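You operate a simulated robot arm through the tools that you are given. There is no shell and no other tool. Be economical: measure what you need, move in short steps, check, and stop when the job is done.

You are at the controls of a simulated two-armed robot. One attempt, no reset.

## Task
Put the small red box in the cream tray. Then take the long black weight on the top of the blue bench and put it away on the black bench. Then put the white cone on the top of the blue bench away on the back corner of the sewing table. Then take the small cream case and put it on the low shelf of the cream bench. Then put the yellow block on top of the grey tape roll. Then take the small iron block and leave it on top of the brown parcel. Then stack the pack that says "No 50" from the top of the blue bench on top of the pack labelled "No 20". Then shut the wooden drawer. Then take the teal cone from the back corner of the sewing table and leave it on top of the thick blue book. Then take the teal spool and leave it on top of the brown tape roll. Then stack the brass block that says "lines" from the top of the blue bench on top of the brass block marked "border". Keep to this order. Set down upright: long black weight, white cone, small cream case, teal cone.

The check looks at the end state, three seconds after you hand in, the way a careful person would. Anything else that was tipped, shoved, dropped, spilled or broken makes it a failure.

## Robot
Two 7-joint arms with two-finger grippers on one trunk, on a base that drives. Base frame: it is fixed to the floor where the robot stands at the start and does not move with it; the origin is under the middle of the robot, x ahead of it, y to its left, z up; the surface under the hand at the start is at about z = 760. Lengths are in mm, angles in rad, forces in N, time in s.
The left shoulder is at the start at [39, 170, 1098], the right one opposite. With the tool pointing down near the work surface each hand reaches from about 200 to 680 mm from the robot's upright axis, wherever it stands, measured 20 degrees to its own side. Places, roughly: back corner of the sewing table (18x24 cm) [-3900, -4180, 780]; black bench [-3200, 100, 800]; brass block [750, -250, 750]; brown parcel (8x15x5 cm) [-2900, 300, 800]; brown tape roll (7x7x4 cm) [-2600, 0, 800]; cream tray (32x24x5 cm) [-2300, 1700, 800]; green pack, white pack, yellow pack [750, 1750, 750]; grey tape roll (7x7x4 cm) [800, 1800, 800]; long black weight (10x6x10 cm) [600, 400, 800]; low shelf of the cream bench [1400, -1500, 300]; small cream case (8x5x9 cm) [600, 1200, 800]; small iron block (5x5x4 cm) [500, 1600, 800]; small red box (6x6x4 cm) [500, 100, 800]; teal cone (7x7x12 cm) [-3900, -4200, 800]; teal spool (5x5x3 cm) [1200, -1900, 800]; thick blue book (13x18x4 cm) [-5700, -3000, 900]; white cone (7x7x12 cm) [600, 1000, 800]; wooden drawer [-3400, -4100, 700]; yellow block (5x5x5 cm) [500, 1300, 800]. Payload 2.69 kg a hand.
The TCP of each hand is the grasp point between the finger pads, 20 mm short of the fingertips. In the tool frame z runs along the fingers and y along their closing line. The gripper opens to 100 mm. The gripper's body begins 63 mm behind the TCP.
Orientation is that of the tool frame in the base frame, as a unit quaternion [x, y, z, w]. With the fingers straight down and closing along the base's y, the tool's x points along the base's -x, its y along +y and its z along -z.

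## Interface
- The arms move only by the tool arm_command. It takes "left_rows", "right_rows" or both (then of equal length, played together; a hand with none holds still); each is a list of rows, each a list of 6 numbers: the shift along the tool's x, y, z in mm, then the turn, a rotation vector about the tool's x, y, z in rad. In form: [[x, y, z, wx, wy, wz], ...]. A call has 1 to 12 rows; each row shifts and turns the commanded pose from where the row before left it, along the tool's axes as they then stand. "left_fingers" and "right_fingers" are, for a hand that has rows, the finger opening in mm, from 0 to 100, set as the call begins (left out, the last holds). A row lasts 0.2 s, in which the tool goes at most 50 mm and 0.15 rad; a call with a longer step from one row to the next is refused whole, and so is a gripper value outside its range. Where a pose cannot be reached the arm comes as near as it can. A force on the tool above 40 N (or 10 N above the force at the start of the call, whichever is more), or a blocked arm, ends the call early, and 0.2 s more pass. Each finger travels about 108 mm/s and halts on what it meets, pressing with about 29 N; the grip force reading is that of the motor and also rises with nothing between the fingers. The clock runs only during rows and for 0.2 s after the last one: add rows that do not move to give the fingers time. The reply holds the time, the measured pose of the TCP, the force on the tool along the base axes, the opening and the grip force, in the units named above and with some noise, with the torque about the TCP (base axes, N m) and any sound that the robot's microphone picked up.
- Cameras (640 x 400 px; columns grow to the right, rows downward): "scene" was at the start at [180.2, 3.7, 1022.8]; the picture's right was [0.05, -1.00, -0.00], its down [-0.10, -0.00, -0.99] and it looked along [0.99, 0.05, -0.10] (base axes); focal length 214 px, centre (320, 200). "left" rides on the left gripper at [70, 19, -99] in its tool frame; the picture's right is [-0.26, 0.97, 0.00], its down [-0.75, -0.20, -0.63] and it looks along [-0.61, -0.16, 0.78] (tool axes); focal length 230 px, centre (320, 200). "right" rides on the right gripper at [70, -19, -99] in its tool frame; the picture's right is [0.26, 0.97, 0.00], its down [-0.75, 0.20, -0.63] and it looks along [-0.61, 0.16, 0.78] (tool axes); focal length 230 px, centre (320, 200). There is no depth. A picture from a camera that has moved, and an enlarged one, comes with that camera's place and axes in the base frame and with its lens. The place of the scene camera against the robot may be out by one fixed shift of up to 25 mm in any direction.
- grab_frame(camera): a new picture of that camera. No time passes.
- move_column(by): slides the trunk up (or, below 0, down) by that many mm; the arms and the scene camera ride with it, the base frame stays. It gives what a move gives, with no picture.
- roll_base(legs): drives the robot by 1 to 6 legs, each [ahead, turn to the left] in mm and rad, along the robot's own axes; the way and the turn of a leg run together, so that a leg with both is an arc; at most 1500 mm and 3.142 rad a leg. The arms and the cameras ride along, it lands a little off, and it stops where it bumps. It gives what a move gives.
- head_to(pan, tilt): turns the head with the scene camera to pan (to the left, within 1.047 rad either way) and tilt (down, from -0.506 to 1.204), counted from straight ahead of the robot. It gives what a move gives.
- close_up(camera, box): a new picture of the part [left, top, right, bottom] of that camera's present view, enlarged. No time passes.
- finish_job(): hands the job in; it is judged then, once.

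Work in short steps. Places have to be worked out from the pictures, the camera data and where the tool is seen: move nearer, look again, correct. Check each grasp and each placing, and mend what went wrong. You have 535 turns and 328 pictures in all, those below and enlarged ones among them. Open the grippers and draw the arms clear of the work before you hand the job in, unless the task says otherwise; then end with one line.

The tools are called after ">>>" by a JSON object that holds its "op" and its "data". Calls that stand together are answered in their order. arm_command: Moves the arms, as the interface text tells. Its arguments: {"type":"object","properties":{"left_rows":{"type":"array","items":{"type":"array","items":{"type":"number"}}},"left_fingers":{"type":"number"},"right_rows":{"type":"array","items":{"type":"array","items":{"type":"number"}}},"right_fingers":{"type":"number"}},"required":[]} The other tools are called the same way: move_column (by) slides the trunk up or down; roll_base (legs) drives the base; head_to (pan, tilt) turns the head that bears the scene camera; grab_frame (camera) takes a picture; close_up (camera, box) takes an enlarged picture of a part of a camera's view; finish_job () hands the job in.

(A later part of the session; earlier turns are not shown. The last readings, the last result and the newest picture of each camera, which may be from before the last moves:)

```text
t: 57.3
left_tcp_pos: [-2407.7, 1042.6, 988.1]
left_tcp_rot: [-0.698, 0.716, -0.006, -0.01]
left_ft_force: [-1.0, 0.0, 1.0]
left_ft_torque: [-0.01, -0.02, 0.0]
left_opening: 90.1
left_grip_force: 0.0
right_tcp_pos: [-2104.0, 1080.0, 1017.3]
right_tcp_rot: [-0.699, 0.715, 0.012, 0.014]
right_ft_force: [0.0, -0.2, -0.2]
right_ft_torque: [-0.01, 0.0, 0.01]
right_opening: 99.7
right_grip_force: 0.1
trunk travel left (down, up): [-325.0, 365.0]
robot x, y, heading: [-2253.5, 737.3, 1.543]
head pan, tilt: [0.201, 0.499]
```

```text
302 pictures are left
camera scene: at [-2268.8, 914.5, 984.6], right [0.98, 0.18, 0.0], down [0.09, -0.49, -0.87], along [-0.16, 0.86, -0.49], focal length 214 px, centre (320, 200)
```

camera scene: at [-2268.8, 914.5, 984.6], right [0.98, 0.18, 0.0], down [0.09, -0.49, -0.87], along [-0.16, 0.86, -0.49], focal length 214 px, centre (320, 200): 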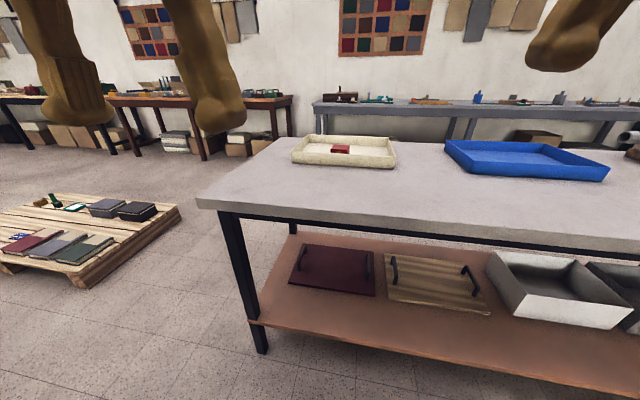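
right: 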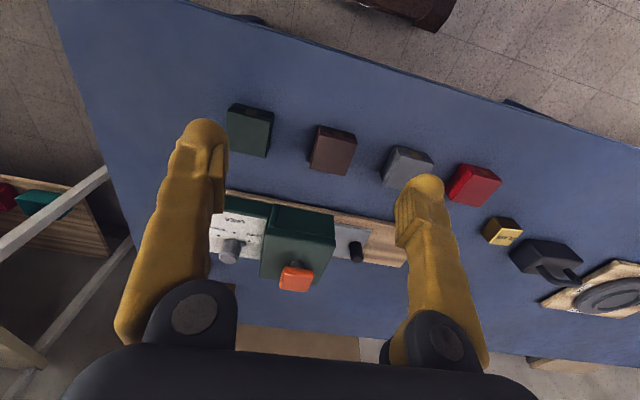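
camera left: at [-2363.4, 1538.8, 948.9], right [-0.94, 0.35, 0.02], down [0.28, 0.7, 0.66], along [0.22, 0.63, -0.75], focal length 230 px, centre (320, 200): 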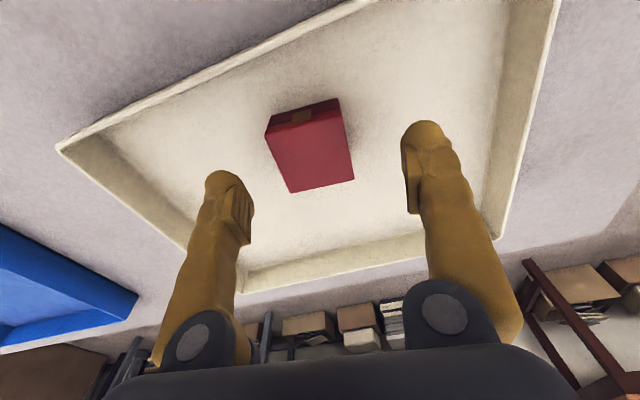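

The block looks like a tracking hiccup after an out-of-reach command, now reset. I look behind-side clear and retry the turn in small parts.

>>> {"op": "roll_base", "data": {"legs": [[100, 0], [0, -0.3]]}}

```text
t: 58.9
left_tcp_pos: [-2389.6, 1169.5, 999.9]
left_tcp_rot: [-0.683, 0.731, 0.01, 0.007]
left_ft_force: [0.0, -0.3, 0.3]
left_ft_torque: [0.07, 0.0, -0.03]
left_opening: 90.1
left_grip_force: 0.0
right_tcp_pos: [-2088.6, 1187.3, 1014.0]
right_tcp_rot: [-0.685, 0.729, 0.006, 0.009]
right_ft_force: [-0.1, -0.2, 1.0]
right_ft_torque: [0.05, -0.04, 0.03]
right_opening: 100.0
right_grip_force: 0.1
trunk travel left (down, up): [-325.0, 365.0]
robot x, y, heading: [-2250.9, 841.9, 1.508]
head pan, tilt: [0.201, 0.499]
stopped in leg 2: the robot was blocked; the commanded pose is now the measured one
```

Blocked again turning right. I look around the base for an obstacle.

>>> {"op": "head_to", "data": {"pan": -1.04, "tilt": 0.8}}

>>> {"op": "grab_frame", "data": {"camera": "scene"}}

>>> {"op": "head_to", "data": {"pan": 1.04, "tilt": 0.8}}

>>> {"op": "grab_frame", "data": {"camera": "scene"}}

```text
t: 60.4
left_tcp_pos: [-2391.7, 1148.2, 997.7]
left_tcp_rot: [-0.683, 0.731, 0.006, 0.001]
left_ft_force: [0.7, -1.4, -0.7]
left_ft_torque: [0.03, -0.01, -0.04]
left_opening: 90.0
left_grip_force: 0.1
right_tcp_pos: [-2089.6, 1168.7, 1018.7]
right_tcp_rot: [-0.685, 0.728, 0.013, 0.016]
right_ft_force: [0.1, -0.7, -0.2]
right_ft_torque: [0.05, -0.04, 0.03]
right_opening: 100.2
right_grip_force: 0.0
trunk travel left (down, up): [-325.0, 365.0]
robot x, y, heading: [-2253.7, 843.1, 1.508]
head pan, tilt: [-1.04, 0.799]
```

```text
301 pictures are left
camera scene: at [-2175.3, 962.1, 959.8], right [0.45, -0.89, 0.01], down [-0.64, -0.34, -0.69], along [0.62, 0.3, -0.72], focal length 214 px, centre (320, 200)
```

scene: 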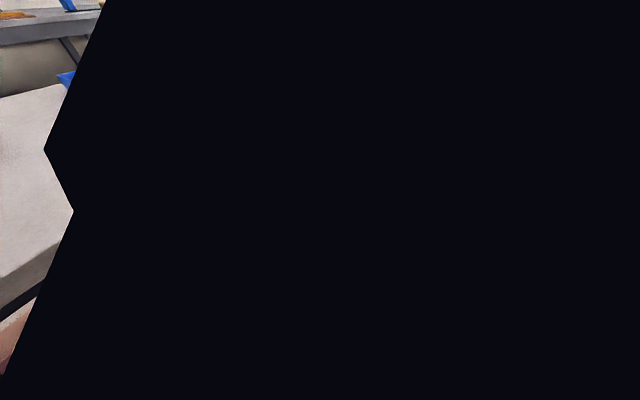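

```text
t: 62.4
left_tcp_pos: [-2393.1, 1148.5, 996.2]
left_tcp_rot: [-0.682, 0.731, 0.006, 0.001]
left_ft_force: [0.0, -0.3, -0.8]
left_ft_torque: [0.01, 0.03, 0.02]
left_opening: 90.0
left_grip_force: 0.0
right_tcp_pos: [-2090.1, 1169.1, 1019.4]
right_tcp_rot: [-0.686, 0.728, 0.013, 0.016]
right_ft_force: [-0.1, -0.1, 1.3]
right_ft_torque: [0.0, 0.01, -0.01]
right_opening: 99.8
right_grip_force: 0.2
trunk travel left (down, up): [-325.0, 365.0]
robot x, y, heading: [-2256.1, 838.3, 1.513]
head pan, tilt: [1.04, 0.799]
```

```text
300 pictures are left
camera scene: at [-2314.1, 971.4, 959.6], right [0.56, 0.83, -0.01], down [0.59, -0.41, -0.69], along [-0.58, 0.38, -0.72], focal length 214 px, centre (320, 200)
```

scene: 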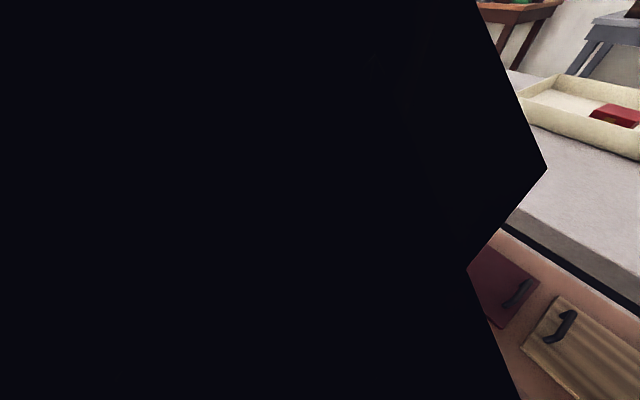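

The upper arms look contorted close to the body. I move both hands forward/outward to their roomy starting posture, then retry.

>>> {"op": "arm_command", "data": {"left_rows": [[-20, 12, -8, 0, 0, 0], [-25, 15, -10, 0, 0, 0], [-25, 15, -10, 0, 0, 0], [-25, 15, -10, 0, 0, 0], [-25, 15, -10, 0, 0, 0], [0, 0, 0, 0, 0, 0]], "right_rows": [[-20, -5, -5, 0, 0, 0], [-25, -5, -5, 0, 0, 0], [-25, -5, 0, 0, 0, 0], [-25, -5, 0, 0, 0, 0], [0, 0, 0, 0, 0, 0], [0, 0, 0, 0, 0, 0]]}}

>>> {"op": "head_to", "data": {"pan": 0, "tilt": 0.3}}

>>> {"op": "roll_base", "data": {"legs": [[0, -0.2]]}}

```text
t: 63.8
left_tcp_pos: [-2456.0, 1273.9, 1057.0]
left_tcp_rot: [-0.682, 0.731, 0.016, 0.013]
left_ft_force: [0.1, 0.2, 0.6]
left_ft_torque: [-0.03, -0.01, -0.01]
left_opening: 90.1
left_grip_force: 0.1
right_tcp_pos: [-2064.9, 1262.5, 1033.2]
right_tcp_rot: [-0.686, 0.728, 0.013, 0.016]
right_ft_force: [0.4, -0.8, -0.7]
right_ft_torque: [-0.02, 0.01, 0.03]
right_opening: 99.7
right_grip_force: 0.1
trunk travel left (down, up): [-325.0, 365.0]
robot x, y, heading: [-2250.2, 839.1, 1.511]
head pan, tilt: [1.04, 0.799]
```

```text
t: 65.0
left_tcp_pos: [-2456.0, 1274.6, 1057.0]
left_tcp_rot: [-0.683, 0.73, 0.017, 0.013]
left_ft_force: [-0.1, -1.1, -0.8]
left_ft_torque: [0.01, -0.01, 0.01]
left_opening: 89.9
left_grip_force: 0.0
right_tcp_pos: [-2063.1, 1263.3, 1033.7]
right_tcp_rot: [-0.685, 0.728, 0.013, 0.015]
right_ft_force: [0.7, 0.2, -0.5]
right_ft_torque: [-0.03, -0.03, 0.0]
right_opening: 99.8
right_grip_force: 0.0
trunk travel left (down, up): [-325.0, 365.0]
robot x, y, heading: [-2254.3, 840.7, 1.507]
head pan, tilt: [0.0, 0.3]
```

```text
t: 66.2
left_tcp_pos: [-2364.6, 1306.0, 1058.0]
left_tcp_rot: [-0.605, 0.796, 0.015, 0.014]
left_ft_force: [0.9, 0.2, -0.6]
left_ft_torque: [0.01, 0.0, 0.01]
left_opening: 90.2
left_grip_force: 0.1
right_tcp_pos: [-1984.0, 1215.9, 1032.8]
right_tcp_rot: [-0.607, 0.794, 0.011, 0.016]
right_ft_force: [0.1, 0.2, -0.3]
right_ft_torque: [0.01, 0.0, 0.01]
right_opening: 99.9
right_grip_force: 0.0
trunk travel left (down, up): [-325.0, 365.0]
robot x, y, heading: [-2255.6, 840.0, 1.307]
head pan, tilt: [0.0, 0.3]
```

Turning works with the arms further out. I drive back to the blue bench at about (0, 330).

>>> {"op": "roll_base", "data": {"legs": [[0, -1.529], [1150, 0], [1150, 0], [0, 0.222]]}}

>>> {"op": "head_to", "data": {"pan": 0.1, "tilt": 0.5}}

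>>> {"op": "grab_frame", "data": {"camera": "scene"}}

>>> {"op": "grab_frame", "data": {"camera": "left"}}

```text
t: 82.1
left_tcp_pos: [364.4, 577.2, 1064.0]
left_tcp_rot: [-0.005, 1.0, 0.003, 0.029]
left_ft_force: [-0.5, 0.4, 0.7]
left_ft_torque: [0.01, -0.03, 0.0]
left_opening: 90.1
left_grip_force: 0.1
right_tcp_pos: [383.1, 186.1, 1038.8]
right_tcp_rot: [-0.009, 1.0, -0.001, 0.029]
right_ft_force: [-0.4, 0.7, -0.5]
right_ft_torque: [0.01, 0.03, 0.0]
right_opening: 100.1
right_grip_force: 0.0
trunk travel left (down, up): [-325.0, 365.0]
robot x, y, heading: [-35.4, 341.4, 0.017]
head pan, tilt: [0.0, 0.3]
```

```text
t: 82.8
left_tcp_pos: [346.7, 575.9, 1066.0]
left_tcp_rot: [-0.006, 1.0, 0.005, 0.029]
left_ft_force: [0.6, -0.9, -0.7]
left_ft_torque: [0.02, -0.01, 0.05]
left_opening: 90.0
left_grip_force: 0.0
right_tcp_pos: [367.4, 185.4, 1046.0]
right_tcp_rot: [-0.01, 0.999, -0.001, 0.037]
right_ft_force: [-0.8, -0.4, 0.0]
right_ft_torque: [0.0, -0.02, 0.0]
right_opening: 100.1
right_grip_force: 0.1
trunk travel left (down, up): [-325.0, 365.0]
robot x, y, heading: [-35.9, 337.4, 0.015]
head pan, tilt: [0.099, 0.499]
```

```text
299 pictures are left
camera scene: at [141.3, 352.1, 984.9], right [0.12, -0.99, 0.0], down [-0.49, -0.06, -0.87], along [0.86, 0.1, -0.49], focal length 214 px, centre (320, 200)
```

scene: 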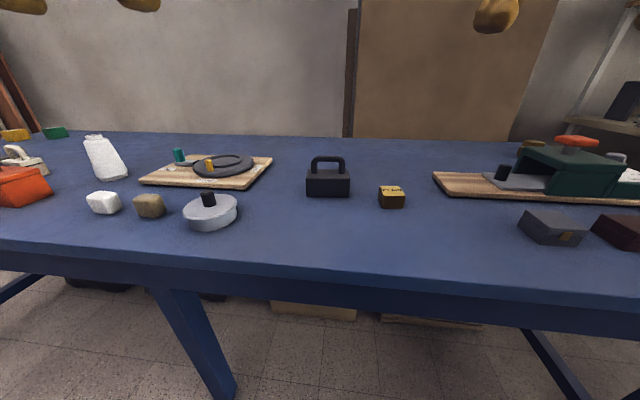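

```text
298 pictures are left
camera left: at [272.3, 594.3, 1159.5], right [0.25, 0.97, 0.02], down [0.71, -0.2, 0.67], along [0.65, -0.15, -0.74], focal length 230 px, centre (320, 200)
```

left: 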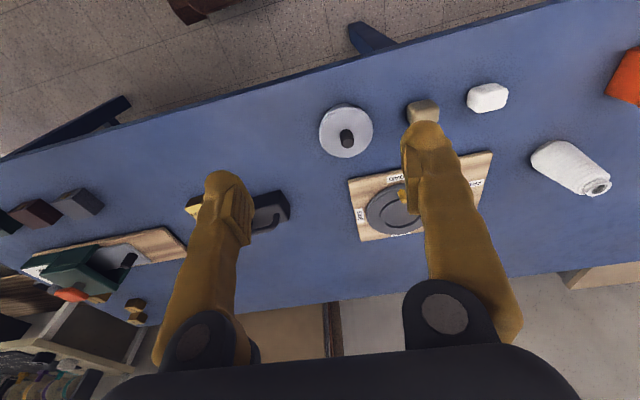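

The black weight stands near [587,378]. I reposition the base to about (30,230) so it lies in the left hand's sweet spot.

>>> {"op": "roll_base", "data": {"legs": [[-300, 0], [0, -0.3], [385, 0], [0, 0.285]]}}

>>> {"op": "arm_command", "data": {"left_rows": [[0, 0, 0, 0, -0.05, 0.14], [0, 0, 0, 0, 0, 0.143], [0, 0, 0, 0, 0, 0.143], [0, 0, 0, 0, 0, 0.143], [0, 0, 0, 0, 0, 0.143], [0, 0, 0, 0, 0, 0.143], [0, 0, 0, 0, 0, 0.143], [0, 0, 0, 0, 0, 0.143], [0, 0, 0, 0, 0, 0.143], [0, 0, 0, 0, 0, 0.143], [0, 0, 0, 0, 0, 0.143]], "left_fingers": 100}}

>>> {"op": "grab_frame", "data": {"camera": "left"}}

```text
t: 88.9
left_tcp_pos: [432.6, 458.4, 1065.2]
left_tcp_rot: [0.002, 1.0, 0.004, 0.029]
left_ft_force: [-0.6, 0.0, -0.4]
left_ft_torque: [0.01, 0.01, 0.01]
left_opening: 89.9
left_grip_force: 0.1
right_tcp_pos: [447.7, 67.4, 1044.7]
right_tcp_rot: [-0.004, 0.999, -0.001, 0.037]
right_ft_force: [-0.1, -0.1, 0.1]
right_ft_torque: [0.02, -0.02, -0.02]
right_opening: 100.0
right_grip_force: 0.1
trunk travel left (down, up): [-325.0, 365.0]
robot x, y, heading: [44.3, 226.0, 0.005]
head pan, tilt: [0.099, 0.499]
```

```text
t: 89.2
left_tcp_pos: [392.2, 453.2, 1074.0]
left_tcp_rot: [0.044, 0.998, -0.015, 0.052]
left_ft_force: [-0.8, 0.4, -0.6]
left_ft_torque: [0.08, -0.09, 0.02]
left_opening: 100.1
left_grip_force: 0.1
right_tcp_pos: [409.2, 66.0, 1049.3]
right_tcp_rot: [-0.002, 0.999, -0.001, 0.04]
right_ft_force: [-1.5, -1.2, 0.8]
right_ft_torque: [0.07, -0.06, 0.0]
right_opening: 100.0
right_grip_force: 0.0
trunk travel left (down, up): [-325.0, 365.0]
robot x, y, heading: [44.8, 228.0, 0.001]
head pan, tilt: [0.099, 0.499]
stopped in row 1 (left hand): the arm was blocked; the commanded pose is now the measured one
```

```text
297 pictures are left
camera left: at [316.5, 480.5, 1164.3], right [0.34, 0.94, 0.0], down [0.66, -0.24, 0.71], along [0.67, -0.24, -0.71], focal length 230 px, centre (320, 200)
```

left: 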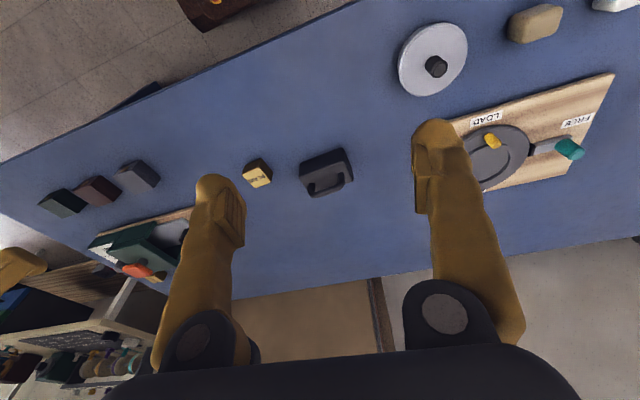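

Blocked again, and both hands sank back ~40 mm together. I hold still a moment and look at how the arms sit.

>>> {"op": "arm_command", "data": {"left_rows": [[0, 0, 0, 0, 0, 0], [0, 0, 0, 0, 0, 0], [0, 0, 0, 0, 0, 0]], "right_rows": [[0, 0, 0, 0, 0, 0], [0, 0, 0, 0, 0, 0], [0, 0, 0, 0, 0, 0]]}}

>>> {"op": "head_to", "data": {"pan": 1.04, "tilt": 0.1}}

>>> {"op": "grab_frame", "data": {"camera": "scene"}}

>>> {"op": "grab_frame", "data": {"camera": "right"}}

```text
t: 90.0
left_tcp_pos: [396.8, 453.7, 1072.5]
left_tcp_rot: [0.044, 0.998, -0.016, 0.051]
left_ft_force: [-0.7, 1.1, 0.8]
left_ft_torque: [0.04, -0.02, -0.01]
left_opening: 100.1
left_grip_force: 0.1
right_tcp_pos: [412.0, 66.0, 1050.0]
right_tcp_rot: [-0.003, 0.999, -0.001, 0.04]
right_ft_force: [-0.3, 0.3, -0.4]
right_ft_torque: [0.02, -0.01, -0.03]
right_opening: 99.9
right_grip_force: 0.1
trunk travel left (down, up): [-325.0, 365.0]
robot x, y, heading: [46.4, 226.9, 0.009]
head pan, tilt: [0.099, 0.499]
```

```text
t: 91.2
left_tcp_pos: [398.2, 453.5, 1073.1]
left_tcp_rot: [0.044, 0.998, -0.016, 0.051]
left_ft_force: [0.6, -0.2, 0.0]
left_ft_torque: [-0.01, -0.01, 0.02]
left_opening: 99.8
left_grip_force: 0.1
right_tcp_pos: [412.9, 66.3, 1049.5]
right_tcp_rot: [-0.003, 0.999, -0.001, 0.039]
right_ft_force: [0.7, 0.2, 0.3]
right_ft_torque: [0.01, 0.05, -0.01]
right_opening: 100.0
right_grip_force: 0.0
trunk travel left (down, up): [-325.0, 365.0]
robot x, y, heading: [46.8, 224.4, 0.003]
head pan, tilt: [1.04, 0.099]
```

```text
296 pictures are left
camera scene: at [180.3, 305.4, 1022.5], right [0.86, -0.5, -0.01], down [-0.07, -0.09, -0.99], along [0.5, 0.86, -0.11], focal length 214 px, centre (320, 200)
```

scene: 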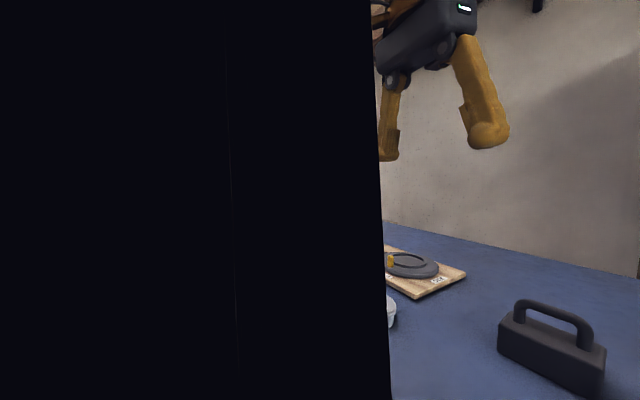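

```text
295 pictures are left
camera right: at [336.2, 47.7, 1142.7], right [-0.26, 0.96, -0.02], down [0.7, 0.2, 0.69], along [0.67, 0.16, -0.73], focal length 230 px, centre (320, 200)
```

right: 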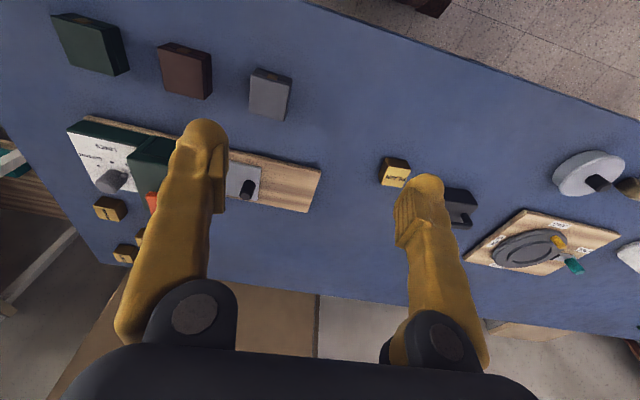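

It is steady now. I retry the wrist turn more gently, also levelling the tilt (fingers tip back by ~0.1).

>>> {"op": "arm_command", "data": {"left_rows": [[0, 0, 0, 0, 0, 0.05], [0, 0, 0, 0, 0, 0.1], [0, 0, 0, 0, 0, 0.12], [0, 0, 0, 0, 0, 0.12]]}}

```text
t: 92.2
left_tcp_pos: [395.8, 452.9, 1066.4]
left_tcp_rot: [0.238, 0.97, -0.009, 0.043]
left_ft_force: [-0.4, 1.2, -0.3]
left_ft_torque: [-0.01, -0.01, 0.0]
left_opening: 100.0
left_grip_force: 0.0
right_tcp_pos: [413.7, 67.3, 1049.6]
right_tcp_rot: [-0.002, 0.999, -0.001, 0.04]
right_ft_force: [-0.2, 0.2, -0.3]
right_ft_torque: [0.0, -0.02, 0.0]
right_opening: 100.0
right_grip_force: 0.1
trunk travel left (down, up): [-325.0, 365.0]
robot x, y, heading: [44.0, 226.8, 0.006]
head pan, tilt: [1.04, 0.099]
```

Works. I finish the turn to 90°.

>>> {"op": "arm_command", "data": {"left_rows": [[0, 0, 0, 0, 0, 0.1], [0, 0, 0, 0, 0, 0.14], [0, 0, 0, 0, 0, 0.14], [0, 0, 0, 0, 0, 0.14], [0, 0, 0, 0, 0, 0.14], [0, 0, 0, 0, 0, 0.14], [0, 0, 0, 0, 0, 0.14], [0, 0, 0, 0, 0, 0.14]]}}

>>> {"op": "grab_frame", "data": {"camera": "left"}}

```text
t: 94.0
left_tcp_pos: [396.8, 452.8, 1069.7]
left_tcp_rot: [0.702, 0.71, 0.018, 0.044]
left_ft_force: [0.2, -0.3, -0.2]
left_ft_torque: [0.01, 0.05, -0.01]
left_opening: 100.0
left_grip_force: 0.1
right_tcp_pos: [412.4, 67.1, 1048.5]
right_tcp_rot: [-0.002, 0.999, -0.001, 0.04]
right_ft_force: [-0.3, 0.9, -0.4]
right_ft_torque: [0.02, 0.0, 0.05]
right_opening: 99.8
right_grip_force: 0.0
trunk travel left (down, up): [-325.0, 365.0]
robot x, y, heading: [46.7, 226.9, 0.003]
head pan, tilt: [1.04, 0.099]
```

```text
294 pictures are left
camera left: at [407.2, 526.5, 1167.2], right [0.96, -0.25, 0.1], down [-0.25, -0.73, 0.64], along [-0.09, -0.64, -0.77], focal length 230 px, centre (320, 200)
```

left: 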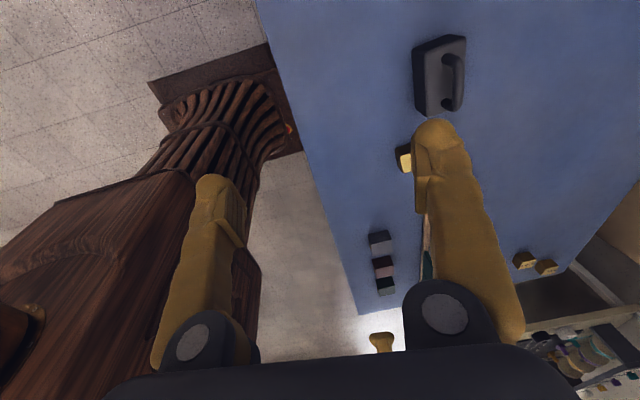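

I level the tool and move over the weight, around [587,390,930].

>>> {"op": "arm_command", "data": {"left_rows": [[0, 0, 0, 0.088, 0.036, 0], [-10, 30, 20, 0, 0, 0], [-10, 35, 25, 0, 0, 0], [-10, 35, 25, 0, 0, 0], [-10, 35, 25, 0, 0, 0], [-10, 30, 25, 0, 0, 0], [-10, 25, 20, 0, 0, 0]]}}

>>> {"op": "grab_frame", "data": {"camera": "left"}}

>>> {"op": "head_to", "data": {"pan": 0.2, "tilt": 0.4}}

>>> {"op": "grab_frame", "data": {"camera": "scene"}}

```text
t: 95.6
left_tcp_pos: [590.1, 395.9, 934.8]
left_tcp_rot: [0.702, 0.712, 0.003, 0.004]
left_ft_force: [1.3, 1.0, 0.3]
left_ft_torque: [0.01, 0.03, 0.0]
left_opening: 100.0
left_grip_force: 0.1
right_tcp_pos: [414.4, 65.7, 1049.3]
right_tcp_rot: [-0.002, 0.999, 0.0, 0.039]
right_ft_force: [-0.2, -0.9, 0.0]
right_ft_torque: [-0.01, 0.03, 0.0]
right_opening: 100.1
right_grip_force: 0.0
trunk travel left (down, up): [-325.0, 365.0]
robot x, y, heading: [42.9, 226.8, 0.003]
head pan, tilt: [1.04, 0.099]
```

```text
293 pictures are left
camera left: at [608.6, 466.9, 1033.5], right [0.97, -0.25, 0.01], down [-0.2, -0.75, 0.63], along [-0.15, -0.61, -0.78], focal length 230 px, centre (320, 200)
```

left: 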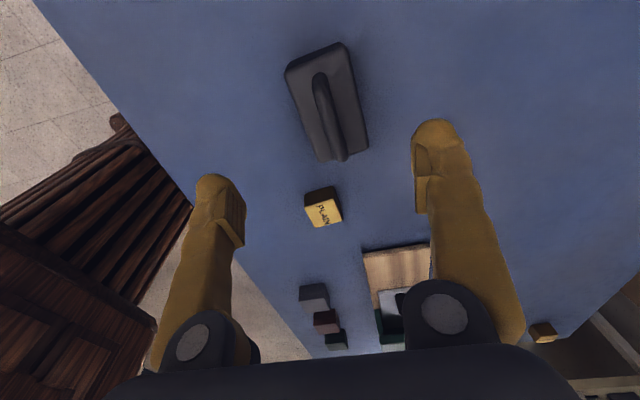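

```text
t: 96.8
left_tcp_pos: [589.6, 397.6, 935.6]
left_tcp_rot: [0.703, 0.711, 0.003, 0.005]
left_ft_force: [0.7, -0.1, -0.1]
left_ft_torque: [-0.01, 0.01, 0.01]
left_opening: 100.0
left_grip_force: 0.0
right_tcp_pos: [413.1, 67.2, 1049.3]
right_tcp_rot: [-0.004, 0.999, -0.001, 0.039]
right_ft_force: [0.4, 0.9, 0.3]
right_ft_torque: [-0.02, -0.01, -0.02]
right_opening: 100.2
right_grip_force: 0.1
trunk travel left (down, up): [-325.0, 365.0]
robot x, y, heading: [45.2, 224.7, -0.001]
head pan, tilt: [0.201, 0.4]
```

```text
292 pictures are left
camera scene: at [224.5, 244.8, 993.9], right [0.21, -0.98, 0.0], down [-0.4, -0.08, -0.91], along [0.89, 0.19, -0.4], focal length 214 px, centre (320, 200)
```

scene: 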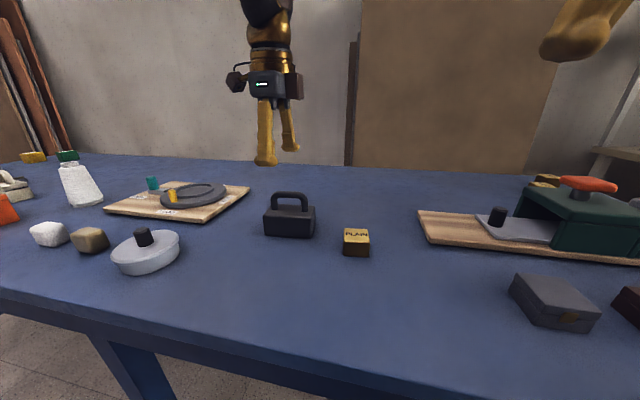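

Weight centre comes out at (602,400), body ~52 mm wide in x. I centre and descend to TCP z≈812 so the palm clears the handle.

>>> {"op": "arm_command", "data": {"left_rows": [[2, 6, 20, 0, 0, 0], [0, 6, 25, 0, 0, 0], [0, 0, 25, 0, 0, 0], [0, 0, 25, 0, 0, 0], [0, 0, 15, 0, 0, 0], [0, 0, 10, 0, 0, 0], [0, 0, 0, 0, 0, 0]]}}

>>> {"op": "grab_frame", "data": {"camera": "left"}}

>>> {"op": "close_up", "data": {"camera": "scene", "box": [200, 130, 360, 260]}}

```text
t: 98.4
left_tcp_pos: [602.0, 396.5, 815.0]
left_tcp_rot: [0.703, 0.711, 0.003, 0.004]
left_ft_force: [0.0, -0.1, -0.2]
left_ft_torque: [0.02, -0.01, 0.01]
left_opening: 100.0
left_grip_force: 0.1
right_tcp_pos: [412.3, 66.9, 1049.2]
right_tcp_rot: [-0.003, 0.999, -0.002, 0.039]
right_ft_force: [-0.3, -0.5, -1.3]
right_ft_torque: [0.01, 0.02, 0.0]
right_opening: 100.1
right_grip_force: 0.1
trunk travel left (down, up): [-325.0, 365.0]
robot x, y, heading: [46.0, 227.0, 0.005]
head pan, tilt: [0.201, 0.4]
```

```text
291 pictures are left
camera left: at [620.4, 467.4, 913.7], right [0.97, -0.25, 0.01], down [-0.2, -0.75, 0.63], along [-0.15, -0.61, -0.78], focal length 230 px, centre (320, 200)
```

left: 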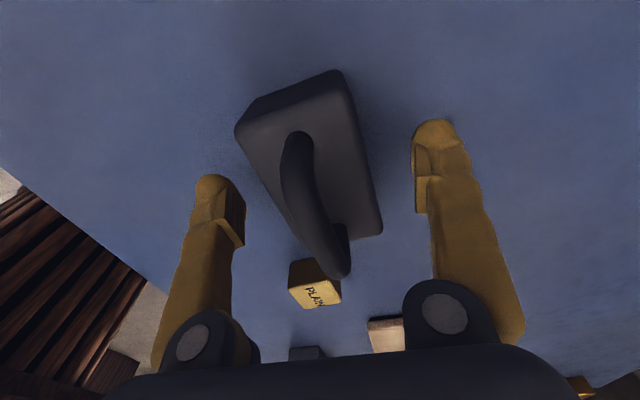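

```text
3.08 times, centred on (280, 195) of scene
camera zoom: at [224.4, 244.7, 993.9], right [0.2, -0.98, 0.0], down [-0.4, -0.08, -0.91], along [0.89, 0.19, -0.4], focal length 660 px, centre (443, 215)
```

zoom: 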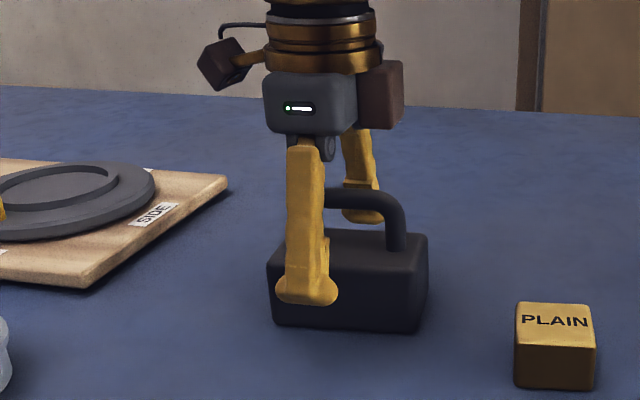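

The hand is a bit too far +y and still high (gap to handle ~35 mm). I shift −10 mm in y and descend 18 mm more, then grip.

>>> {"op": "arm_command", "data": {"left_rows": [[-10, 0, 0, 0, 0, 0], [0, 0, 9, 0, 0, 0], [0, 0, 9, 0, 0, 0], [0, 0, 0, 0, 0, 0]]}}

>>> {"op": "close_up", "data": {"camera": "scene", "box": [200, 130, 360, 260]}}

```text
t: 99.4
left_tcp_pos: [603.5, 387.0, 797.6]
left_tcp_rot: [0.702, 0.712, 0.003, 0.004]
left_ft_force: [0.1, -0.4, -0.5]
left_ft_torque: [-0.01, 0.01, -0.01]
left_opening: 100.1
left_grip_force: 0.1
right_tcp_pos: [413.5, 67.0, 1049.3]
right_tcp_rot: [-0.003, 0.999, -0.001, 0.039]
right_ft_force: [0.3, -0.6, -0.6]
right_ft_torque: [0.0, 0.0, 0.0]
right_opening: 100.0
right_grip_force: 0.1
trunk travel left (down, up): [-325.0, 365.0]
robot x, y, heading: [44.5, 222.3, 0.002]
head pan, tilt: [0.201, 0.4]
```

```text
3.08 times, centred on (280, 195) of scene
camera zoom: at [224.5, 244.7, 993.9], right [0.2, -0.98, 0.0], down [-0.4, -0.08, -0.91], along [0.89, 0.19, -0.4], focal length 660 px, centre (443, 215)
```

zoom: 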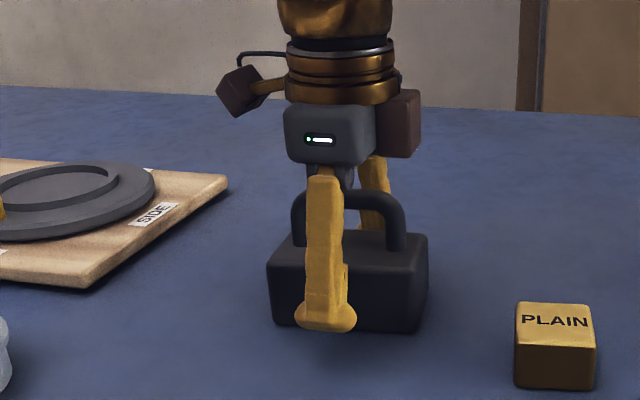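

Well placed. Close and lift very gently.

>>> {"op": "arm_command", "data": {"left_rows": [[-4, 0, 0, 0, 0, 0], [0, 0, 0, 0, 0, 0], [0, 0, 0, 0, 0, 0], [0, 0, 0, 0, 0, 0], [0, 0, 0, 0, 0, 0]], "left_fingers": 0}}

>>> {"op": "arm_command", "data": {"left_rows": [[0, 0, -2, 0, 0, 0], [0, 0, -4, 0, 0, 0], [0, 0, -5, 0, 0, 0], [0, 0, -5, 0, 0, 0], [0, 0, -5, 0, 0, 0], [0, 0, -5, 0, 0, 0]]}}

>>> {"op": "close_up", "data": {"camera": "scene", "box": [200, 130, 360, 260]}}

```text
t: 100.6
left_tcp_pos: [603.9, 383.7, 797.1]
left_tcp_rot: [0.703, 0.711, 0.003, 0.003]
left_ft_force: [-3.8, 1.8, -0.1]
left_ft_torque: [0.39, 0.55, 0.12]
left_opening: 60.8
left_grip_force: 29.3
right_tcp_pos: [413.0, 66.6, 1049.0]
right_tcp_rot: [-0.002, 0.999, -0.001, 0.04]
right_ft_force: [0.0, 0.0, 0.1]
right_ft_torque: [-0.02, 0.02, 0.02]
right_opening: 100.1
right_grip_force: 0.1
trunk travel left (down, up): [-325.0, 365.0]
robot x, y, heading: [43.0, 226.9, 0.002]
head pan, tilt: [0.201, 0.4]
```

```text
t: 102.0
left_tcp_pos: [603.8, 383.2, 823.7]
left_tcp_rot: [0.703, 0.711, 0.003, 0.004]
left_ft_force: [-0.4, -0.1, -13.7]
left_ft_torque: [-0.09, 0.01, 0.03]
left_opening: 59.1
left_grip_force: 29.3
right_tcp_pos: [414.0, 67.1, 1049.2]
right_tcp_rot: [-0.003, 0.999, -0.001, 0.038]
right_ft_force: [0.0, -0.7, -0.4]
right_ft_torque: [-0.01, 0.04, -0.02]
right_opening: 100.2
right_grip_force: 0.0
trunk travel left (down, up): [-325.0, 365.0]
robot x, y, heading: [46.1, 226.8, 0.007]
head pan, tilt: [0.201, 0.4]
```

```text
3.08 times, centred on (280, 195) of scene
camera zoom: at [225.4, 245.0, 993.6], right [0.2, -0.98, 0.0], down [-0.4, -0.08, -0.91], along [0.89, 0.19, -0.41], focal length 660 px, centre (443, 215)
```

zoom: 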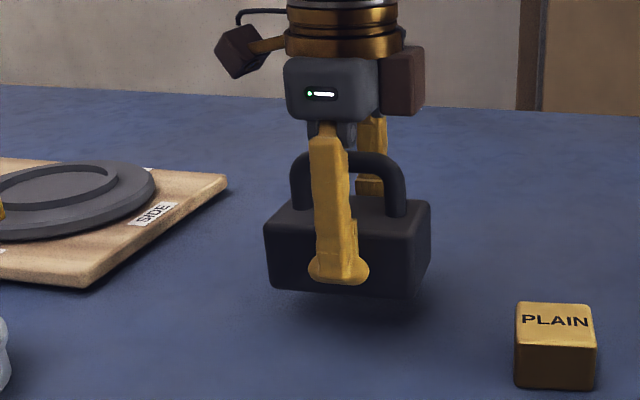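

Lifted, ~1.4 kg held level. I raise it smoothly and bring it in a bit.

>>> {"op": "arm_command", "data": {"left_rows": [[0, 0, -8, 0, 0, 0], [0, 0, -14, 0, 0, 0], [0, 0, -18, 0, 0, 0], [0, 0, -20, 0, 0, 0], [0, -5, -20, 0, 0, 0], [0, -10, -20, 0, 0, 0], [0, -15, -20, 0, 0, 0], [0, -18, -20, 0, 0, 0], [0, -20, -18, 0, 0, 0], [0, -20, -14, 0, 0, 0], [0, -14, -8, 0, 0, 0], [0, -8, 0, 0, 0, 0]]}}

>>> {"op": "roll_base", "data": {"legs": [[-500, 0]]}}

```text
t: 104.6
left_tcp_pos: [490.2, 383.8, 1002.3]
left_tcp_rot: [0.703, 0.711, 0.003, 0.003]
left_ft_force: [-0.1, -0.4, -13.5]
left_ft_torque: [-0.06, 0.0, 0.0]
left_opening: 59.1
left_grip_force: 28.7
right_tcp_pos: [412.7, 66.9, 1049.9]
right_tcp_rot: [-0.002, 0.999, -0.001, 0.04]
right_ft_force: [-0.3, 0.1, -0.2]
right_ft_torque: [-0.01, -0.03, 0.01]
right_opening: 100.1
right_grip_force: 0.1
trunk travel left (down, up): [-325.0, 365.0]
robot x, y, heading: [46.5, 224.8, 0.009]
head pan, tilt: [0.201, 0.4]
```

```text
t: 107.5
left_tcp_pos: [1.1, 380.4, 1003.2]
left_tcp_rot: [0.705, 0.709, 0.003, 0.005]
left_ft_force: [-0.6, -0.9, -12.9]
left_ft_torque: [-0.08, -0.04, -0.03]
left_opening: 59.6
left_grip_force: 28.9
right_tcp_pos: [-78.4, 64.0, 1050.0]
right_tcp_rot: [0.0, 0.999, -0.001, 0.04]
right_ft_force: [0.9, 0.5, 0.0]
right_ft_torque: [-0.01, -0.02, 0.02]
right_opening: 99.9
right_grip_force: 0.0
trunk travel left (down, up): [-325.0, 365.0]
robot x, y, heading: [-440.8, 224.8, 0.0]
head pan, tilt: [0.201, 0.4]
```

Now drive to the corridor north of the black bench, about (−2700, 850), and face it.

>>> {"op": "roll_base", "data": {"legs": [[0, 1.45], [0, 1.42], [1200, 0], [1150, 0]]}}

>>> {"op": "head_to", "data": {"pan": 0.8, "tilt": 0.4}}

>>> {"op": "grab_frame", "data": {"camera": "scene"}}

```text
t: 108.4
left_tcp_pos: [-59.4, 390.3, 1020.6]
left_tcp_rot: [0.697, 0.716, 0.017, 0.016]
left_ft_force: [-2.0, -0.4, -12.6]
left_ft_torque: [-0.07, -0.09, 0.04]
left_opening: 59.3
left_grip_force: 29.3
right_tcp_pos: [-137.3, 67.8, 1026.2]
right_tcp_rot: [-0.011, 1.0, -0.002, -0.005]
right_ft_force: [-1.3, 0.4, -0.2]
right_ft_torque: [-0.03, -0.05, 0.04]
right_opening: 100.2
right_grip_force: 0.1
trunk travel left (down, up): [-325.0, 365.0]
robot x, y, heading: [-446.7, 223.7, 0.018]
head pan, tilt: [0.201, 0.4]
stopped in leg 1: the robot was blocked; the commanded pose is now the measured one
```

```text
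t: 109.4
left_tcp_pos: [-53.0, 388.5, 1019.2]
left_tcp_rot: [0.698, 0.716, 0.015, 0.016]
left_ft_force: [0.2, -0.1, -14.8]
left_ft_torque: [-0.07, 0.0, 0.0]
left_opening: 59.0
left_grip_force: 28.8
right_tcp_pos: [-133.7, 70.1, 1025.7]
right_tcp_rot: [-0.012, 1.0, -0.002, -0.005]
right_ft_force: [0.4, -0.7, 1.0]
right_ft_torque: [0.03, -0.02, -0.03]
right_opening: 99.9
right_grip_force: 0.1
trunk travel left (down, up): [-325.0, 365.0]
robot x, y, heading: [-446.4, 226.4, 0.018]
head pan, tilt: [0.799, 0.4]
```

```text
287 pictures are left
camera scene: at [-294.2, 293.2, 994.1], right [0.73, -0.68, -0.01], down [-0.28, -0.28, -0.92], along [0.62, 0.67, -0.4], focal length 214 px, centre (320, 200)
```

scene: 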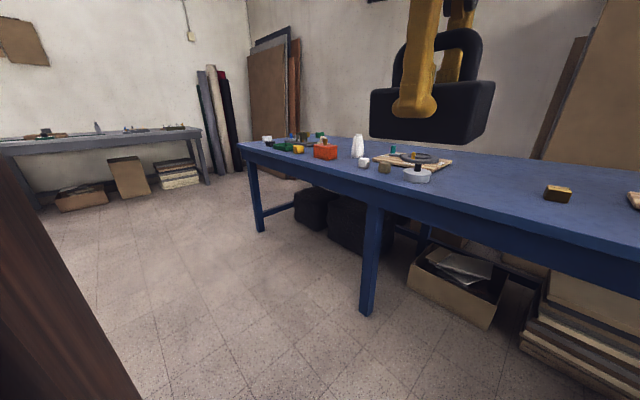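

Another transient block; grip still holds the weight. I simply retry the turn.

>>> {"op": "roll_base", "data": {"legs": [[0, 1.4], [0, 1.45], [1200, 0], [1150, 0]]}}

>>> {"op": "grab_frame", "data": {"camera": "scene"}}

```text
t: 110.3
left_tcp_pos: [-97.4, 398.5, 1030.9]
left_tcp_rot: [0.687, 0.726, 0.026, 0.025]
left_ft_force: [-1.9, -0.9, -12.9]
left_ft_torque: [-0.04, -0.06, 0.0]
left_opening: 59.6
left_grip_force: 29.2
right_tcp_pos: [-171.1, 75.7, 1019.3]
right_tcp_rot: [-0.027, 0.999, -0.002, -0.022]
right_ft_force: [-0.5, -0.7, 0.6]
right_ft_torque: [-0.01, -0.09, -0.01]
right_opening: 100.0
right_grip_force: 0.0
trunk travel left (down, up): [-325.0, 365.0]
robot x, y, heading: [-447.8, 227.7, 0.041]
head pan, tilt: [0.799, 0.4]
stopped in leg 1: the robot was blocked; the commanded pose is now the measured one
```

```text
286 pictures are left
camera scene: at [-300.2, 296.5, 994.8], right [0.75, -0.66, -0.01], down [-0.27, -0.29, -0.92], along [0.61, 0.69, -0.4], focal length 214 px, centre (320, 200)
```

scene: 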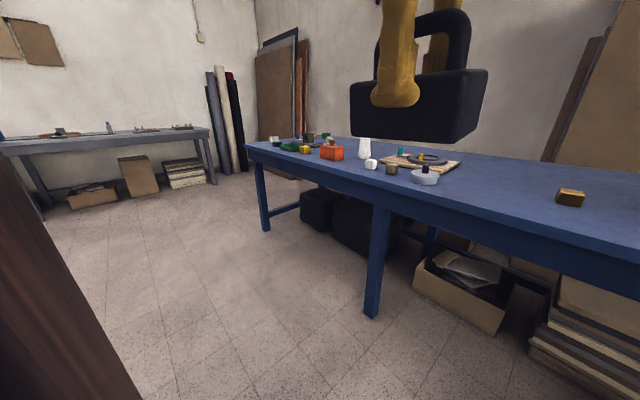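

Blocked again. As before, I move both hands further out and level them, then test a small turn.

>>> {"op": "arm_command", "data": {"left_rows": [[0, 10, 0, 0.02, 0, 0], [5, 20, 0, 0.02, 0, 0], [10, 22, -3, 0.02, 0, 0], [10, 22, -3, 0, 0, 0], [10, 15, 0, 0, 0, 0], [0, 0, 0, 0, 0, 0]], "right_rows": [[-10, 0, -5, 0, 0.02, 0], [-30, -8, -8, 0, 0.02, 0], [-35, -8, -8, 0, 0, 0], [-35, -8, -8, 0, 0, 0], [-25, -8, 0, 0, 0, 0], [0, 0, 0, 0, 0, 0]]}}

>>> {"op": "head_to", "data": {"pan": 0, "tilt": 0.3}}

>>> {"op": "roll_base", "data": {"legs": [[0, 0.2]]}}

```text
t: 111.7
left_tcp_pos: [-4.8, 438.0, 1038.1]
left_tcp_rot: [0.688, 0.726, 0.003, 0.005]
left_ft_force: [-1.2, 0.7, -12.9]
left_ft_torque: [-0.05, 0.03, -0.01]
left_opening: 59.3
left_grip_force: 28.0
right_tcp_pos: [-25.8, 50.1, 1058.4]
right_tcp_rot: [-0.026, 1.0, -0.002, -0.014]
right_ft_force: [0.3, 0.6, 0.8]
right_ft_torque: [0.01, 0.01, 0.03]
right_opening: 100.1
right_grip_force: 0.1
trunk travel left (down, up): [-325.0, 365.0]
robot x, y, heading: [-446.3, 227.0, 0.046]
head pan, tilt: [0.799, 0.4]
```

```text
t: 112.8
left_tcp_pos: [-4.6, 439.0, 1038.2]
left_tcp_rot: [0.687, 0.726, 0.003, 0.005]
left_ft_force: [-0.6, -0.2, -13.3]
left_ft_torque: [-0.07, -0.01, 0.0]
left_opening: 59.4
left_grip_force: 28.6
right_tcp_pos: [-24.3, 51.0, 1057.2]
right_tcp_rot: [-0.025, 1.0, -0.002, -0.016]
right_ft_force: [0.7, 0.8, 0.7]
right_ft_torque: [0.0, -0.05, 0.0]
right_opening: 100.2
right_grip_force: 0.1
trunk travel left (down, up): [-325.0, 365.0]
robot x, y, heading: [-443.5, 221.5, 0.047]
head pan, tilt: [0.0, 0.3]
```

```text
t: 114.0
left_tcp_pos: [-56.6, 522.8, 1038.4]
left_tcp_rot: [0.612, 0.791, 0.003, 0.005]
left_ft_force: [0.2, 0.2, -14.0]
left_ft_torque: [-0.07, 0.01, 0.01]
left_opening: 59.4
left_grip_force: 29.2
right_tcp_pos: [0.9, 139.4, 1056.8]
right_tcp_rot: [-0.126, 0.992, -0.004, -0.014]
right_ft_force: [0.3, 0.6, 0.6]
right_ft_torque: [0.01, 0.01, 0.01]
right_opening: 100.0
right_grip_force: 0.2
trunk travel left (down, up): [-325.0, 365.0]
robot x, y, heading: [-446.2, 223.0, 0.247]
head pan, tilt: [0.0, 0.3]
```

Works again. Continue turning and drive.

>>> {"op": "roll_base", "data": {"legs": [[0, 1.3], [0, 1.34], [1150, 0], [1150, 0]]}}

>>> {"op": "head_to", "data": {"pan": 0.7, "tilt": 0.4}}

>>> {"op": "grab_frame", "data": {"camera": "scene"}}

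```text
t: 131.9
left_tcp_pos: [-3140.4, 654.6, 1044.0]
left_tcp_rot: [-0.632, 0.775, 0.01, -0.007]
left_ft_force: [-0.6, -0.2, -13.4]
left_ft_torque: [0.06, -0.05, 0.03]
left_opening: 59.4
left_grip_force: 28.7
right_tcp_pos: [-3020.2, 1023.4, 1062.8]
right_tcp_rot: [0.995, -0.103, 0.008, -0.002]
right_ft_force: [0.5, -0.4, 0.7]
right_ft_torque: [0.01, -0.01, 0.03]
right_opening: 100.0
right_grip_force: 0.2
trunk travel left (down, up): [-325.0, 365.0]
robot x, y, heading: [-2673.3, 755.6, 2.928]
head pan, tilt: [0.0, 0.3]
```

```text
t: 133.0
left_tcp_pos: [-3123.5, 649.9, 1052.2]
left_tcp_rot: [-0.631, 0.775, 0.018, -0.012]
left_ft_force: [1.2, -0.2, -14.0]
left_ft_torque: [0.01, 0.0, -0.01]
left_opening: 59.2
left_grip_force: 29.0
right_tcp_pos: [-3002.8, 1020.0, 1069.2]
right_tcp_rot: [0.995, -0.102, -0.001, -0.003]
right_ft_force: [-0.3, -1.1, -1.3]
right_ft_torque: [0.0, 0.01, 0.0]
right_opening: 100.0
right_grip_force: 0.0
trunk travel left (down, up): [-325.0, 365.0]
robot x, y, heading: [-2669.7, 753.0, 2.928]
head pan, tilt: [0.7, 0.4]
```

```text
285 pictures are left
camera scene: at [-2840.3, 727.9, 994.2], right [-0.47, 0.88, -0.01], down [0.36, 0.18, -0.92], along [-0.81, -0.43, -0.4], focal length 214 px, centre (320, 200)
```

scene: 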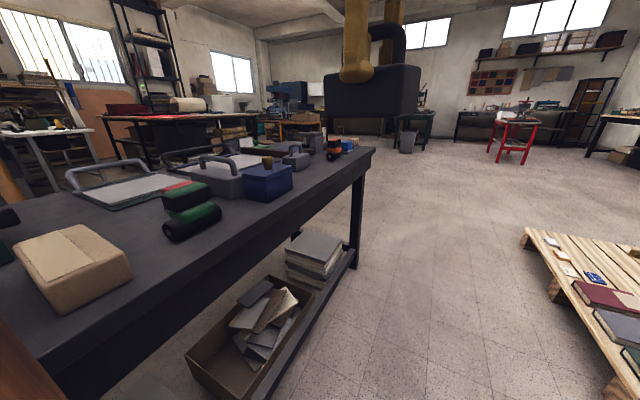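

The black bench holds many items. I turn to face it and look for a free spot.

>>> {"op": "roll_base", "data": {"legs": [[0, 0.9], [0, 0.88]]}}

>>> {"op": "head_to", "data": {"pan": 0, "tilt": 0.6}}

>>> {"op": "grab_frame", "data": {"camera": "scene"}}

```text
t: 138.1
left_tcp_pos: [-2488.0, 329.7, 1050.3]
left_tcp_rot: [1.0, -0.008, -0.002, 0.02]
left_ft_force: [0.2, 0.1, -12.8]
left_ft_torque: [0.05, 0.04, 0.0]
left_opening: 59.4
left_grip_force: 28.5
right_tcp_pos: [-2873.0, 379.9, 1069.1]
right_tcp_rot: [0.714, 0.7, -0.003, -0.001]
right_ft_force: [0.7, 0.1, 0.3]
right_ft_torque: [-0.02, 0.0, -0.01]
right_opening: 100.0
right_grip_force: 0.0
trunk travel left (down, up): [-325.0, 365.0]
robot x, y, heading: [-2686.8, 752.8, -1.595]
head pan, tilt: [0.7, 0.4]
```

```text
t: 139.1
left_tcp_pos: [-2487.5, 346.2, 1057.6]
left_tcp_rot: [1.0, -0.009, -0.002, 0.028]
left_ft_force: [0.1, -0.2, -13.6]
left_ft_torque: [0.03, 0.04, 0.05]
left_opening: 59.5
left_grip_force: 29.0
right_tcp_pos: [-2873.3, 395.7, 1072.6]
right_tcp_rot: [0.714, 0.7, -0.005, 0.002]
right_ft_force: [-0.1, -0.3, 1.5]
right_ft_torque: [-0.01, -0.02, 0.0]
right_opening: 100.2
right_grip_force: 0.1
trunk travel left (down, up): [-325.0, 365.0]
robot x, y, heading: [-2680.3, 752.8, -1.596]
head pan, tilt: [0.0, 0.6]
```

```text
284 pictures are left
camera scene: at [-2687.8, 577.1, 975.6], right [-1.0, 0.03, 0.0], down [0.02, 0.58, -0.82], along [-0.02, -0.82, -0.58], focal length 214 px, centre (320, 200)
```

scene: 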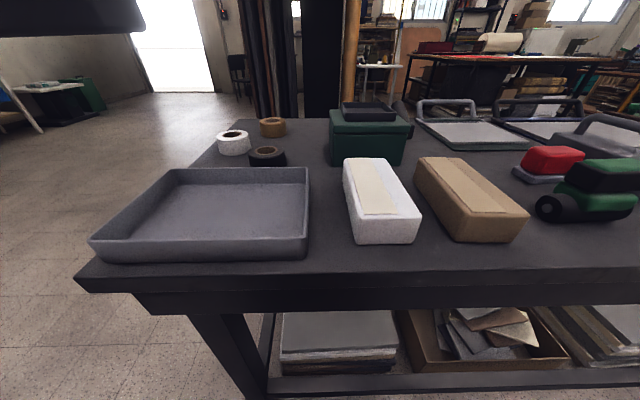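

I look right along the bench for a bigger free spot.

>>> {"op": "head_to", "data": {"pan": -0.6, "tilt": 0.5}}

>>> {"op": "grab_frame", "data": {"camera": "scene"}}

```text
t: 140.1
left_tcp_pos: [-2488.9, 344.9, 1057.4]
left_tcp_rot: [1.0, -0.009, -0.002, 0.029]
left_ft_force: [-0.7, 0.5, -14.1]
left_ft_torque: [0.01, 0.08, -0.01]
left_opening: 59.4
left_grip_force: 28.8
right_tcp_pos: [-2873.5, 394.6, 1073.6]
right_tcp_rot: [0.714, 0.7, -0.005, 0.001]
right_ft_force: [0.4, 0.2, -0.1]
right_ft_torque: [0.01, 0.0, -0.03]
right_opening: 99.9
right_grip_force: 0.1
trunk travel left (down, up): [-325.0, 365.0]
robot x, y, heading: [-2682.7, 752.4, -1.601]
head pan, tilt: [-0.6, 0.499]
```

```text
283 pictures are left
camera scene: at [-2738.9, 591.0, 984.8], right [-0.81, 0.59, 0.01], down [0.28, 0.4, -0.87], along [-0.52, -0.7, -0.49], focal length 214 px, centre (320, 200)
```

scene: 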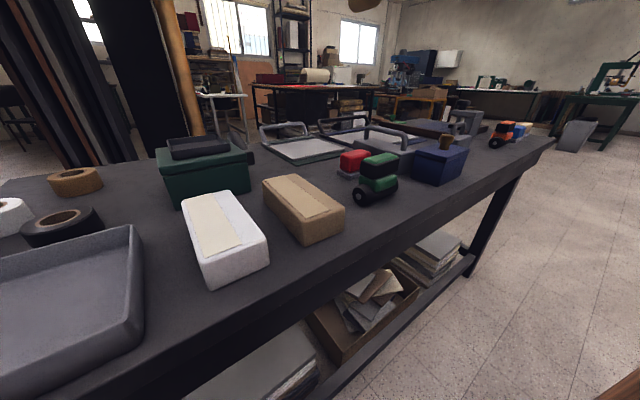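

There is free room on the bench around x≈−3600, right of the blue box. I drive along the bench to about x=−3720 and face it again.

>>> {"op": "roll_base", "data": {"legs": [[0, -0.3], [0, -1.24], [1040, 0], [0, 1.57]]}}

>>> {"op": "head_to", "data": {"pan": 0, "tilt": 0.5}}

>>> {"op": "grab_frame", "data": {"camera": "scene"}}

```text
t: 153.8
left_tcp_pos: [-3528.6, 378.9, 1056.8]
left_tcp_rot: [0.999, 0.016, -0.001, 0.029]
left_ft_force: [-0.4, -0.2, -12.8]
left_ft_torque: [0.02, 0.1, -0.03]
left_opening: 59.2
left_grip_force: 29.3
right_tcp_pos: [-3915.9, 409.1, 1074.0]
right_tcp_rot: [0.696, 0.718, -0.007, 0.004]
right_ft_force: [0.3, -0.4, 0.3]
right_ft_torque: [0.02, 0.0, 0.0]
right_opening: 99.8
right_grip_force: 0.0
trunk travel left (down, up): [-325.0, 365.0]
robot x, y, heading: [-3753.9, 774.7, -1.551]
head pan, tilt: [-0.6, 0.499]
```

```text
t: 154.8
left_tcp_pos: [-3528.5, 395.9, 1063.1]
left_tcp_rot: [0.999, 0.015, -0.001, 0.037]
left_ft_force: [0.9, 0.4, -13.6]
left_ft_torque: [-0.03, 0.12, 0.0]
left_opening: 5.7
left_grip_force: 28.7
right_tcp_pos: [-3916.4, 428.3, 1061.5]
right_tcp_rot: [0.696, 0.718, 0.006, -0.012]
right_ft_force: [0.1, -0.8, -0.3]
right_ft_torque: [0.0, 0.02, 0.03]
right_opening: 99.7
right_grip_force: 0.0
trunk travel left (down, up): [-325.0, 365.0]
robot x, y, heading: [-3753.9, 774.5, -1.549]
head pan, tilt: [0.0, 0.499]
```

```text
282 pictures are left
camera scene: at [-3747.9, 597.1, 984.6], right [-1.0, -0.02, 0.0], down [-0.01, 0.49, -0.87], along [0.02, -0.87, -0.49], focal length 214 px, centre (320, 200)
```

scene: 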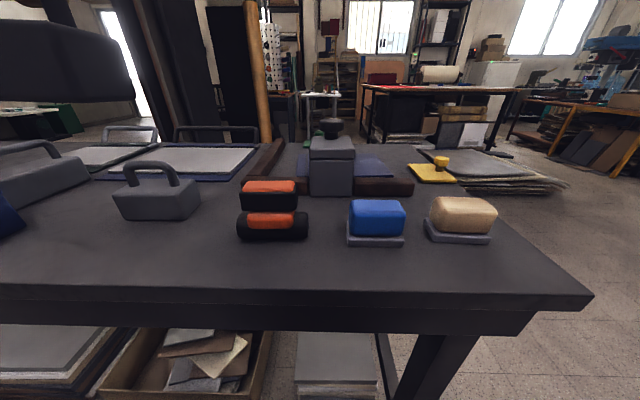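

The left opening fell to 5.7 while the load is still carried — the body slipped and it may hang by its handle. I check right away.

>>> {"op": "grab_frame", "data": {"camera": "left"}}

>>> {"op": "head_to", "data": {"pan": 0.6, "tilt": 0.0}}

>>> {"op": "grab_frame", "data": {"camera": "scene"}}

```text
281 pictures are left
camera left: at [-3457.0, 386.7, 1163.0], right [-0.23, -0.97, 0.07], down [-0.76, 0.22, 0.62], along [-0.61, 0.09, -0.78], focal length 230 px, centre (320, 200)
```

left: 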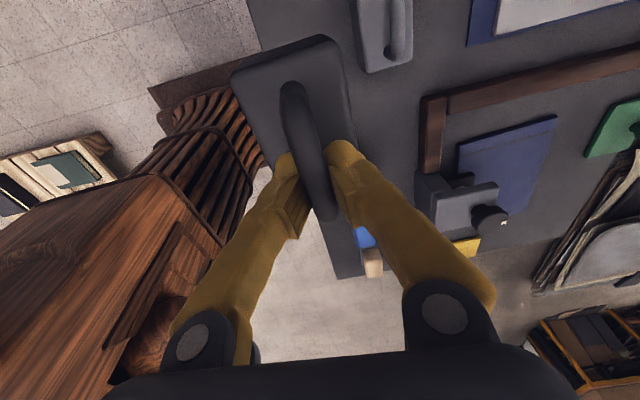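

```text
t: 155.8
left_tcp_pos: [-3529.7, 394.7, 1064.0]
left_tcp_rot: [0.999, 0.015, -0.001, 0.037]
left_ft_force: [-0.1, -0.8, -13.3]
left_ft_torque: [-0.05, 0.12, -0.02]
left_opening: 5.9
left_grip_force: 29.3
right_tcp_pos: [-3916.8, 427.7, 1061.9]
right_tcp_rot: [0.697, 0.717, 0.007, -0.012]
right_ft_force: [0.0, 0.1, 1.0]
right_ft_torque: [-0.02, 0.0, 0.02]
right_opening: 99.8
right_grip_force: 0.0
trunk travel left (down, up): [-325.0, 365.0]
robot x, y, heading: [-3753.2, 775.6, -1.543]
head pan, tilt: [0.6, 0.0]
```

```text
280 pictures are left
camera scene: at [-3698.0, 613.9, 1030.9], right [-0.81, -0.58, -0.01], down [0.0, 0.02, -1.0], along [0.58, -0.81, -0.02], focal length 214 px, centre (320, 200)
```

scene: 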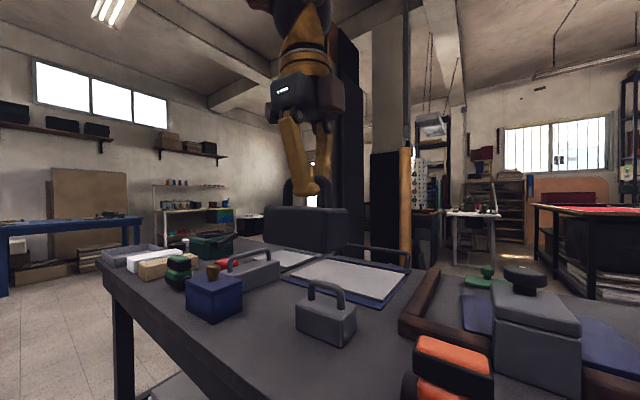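

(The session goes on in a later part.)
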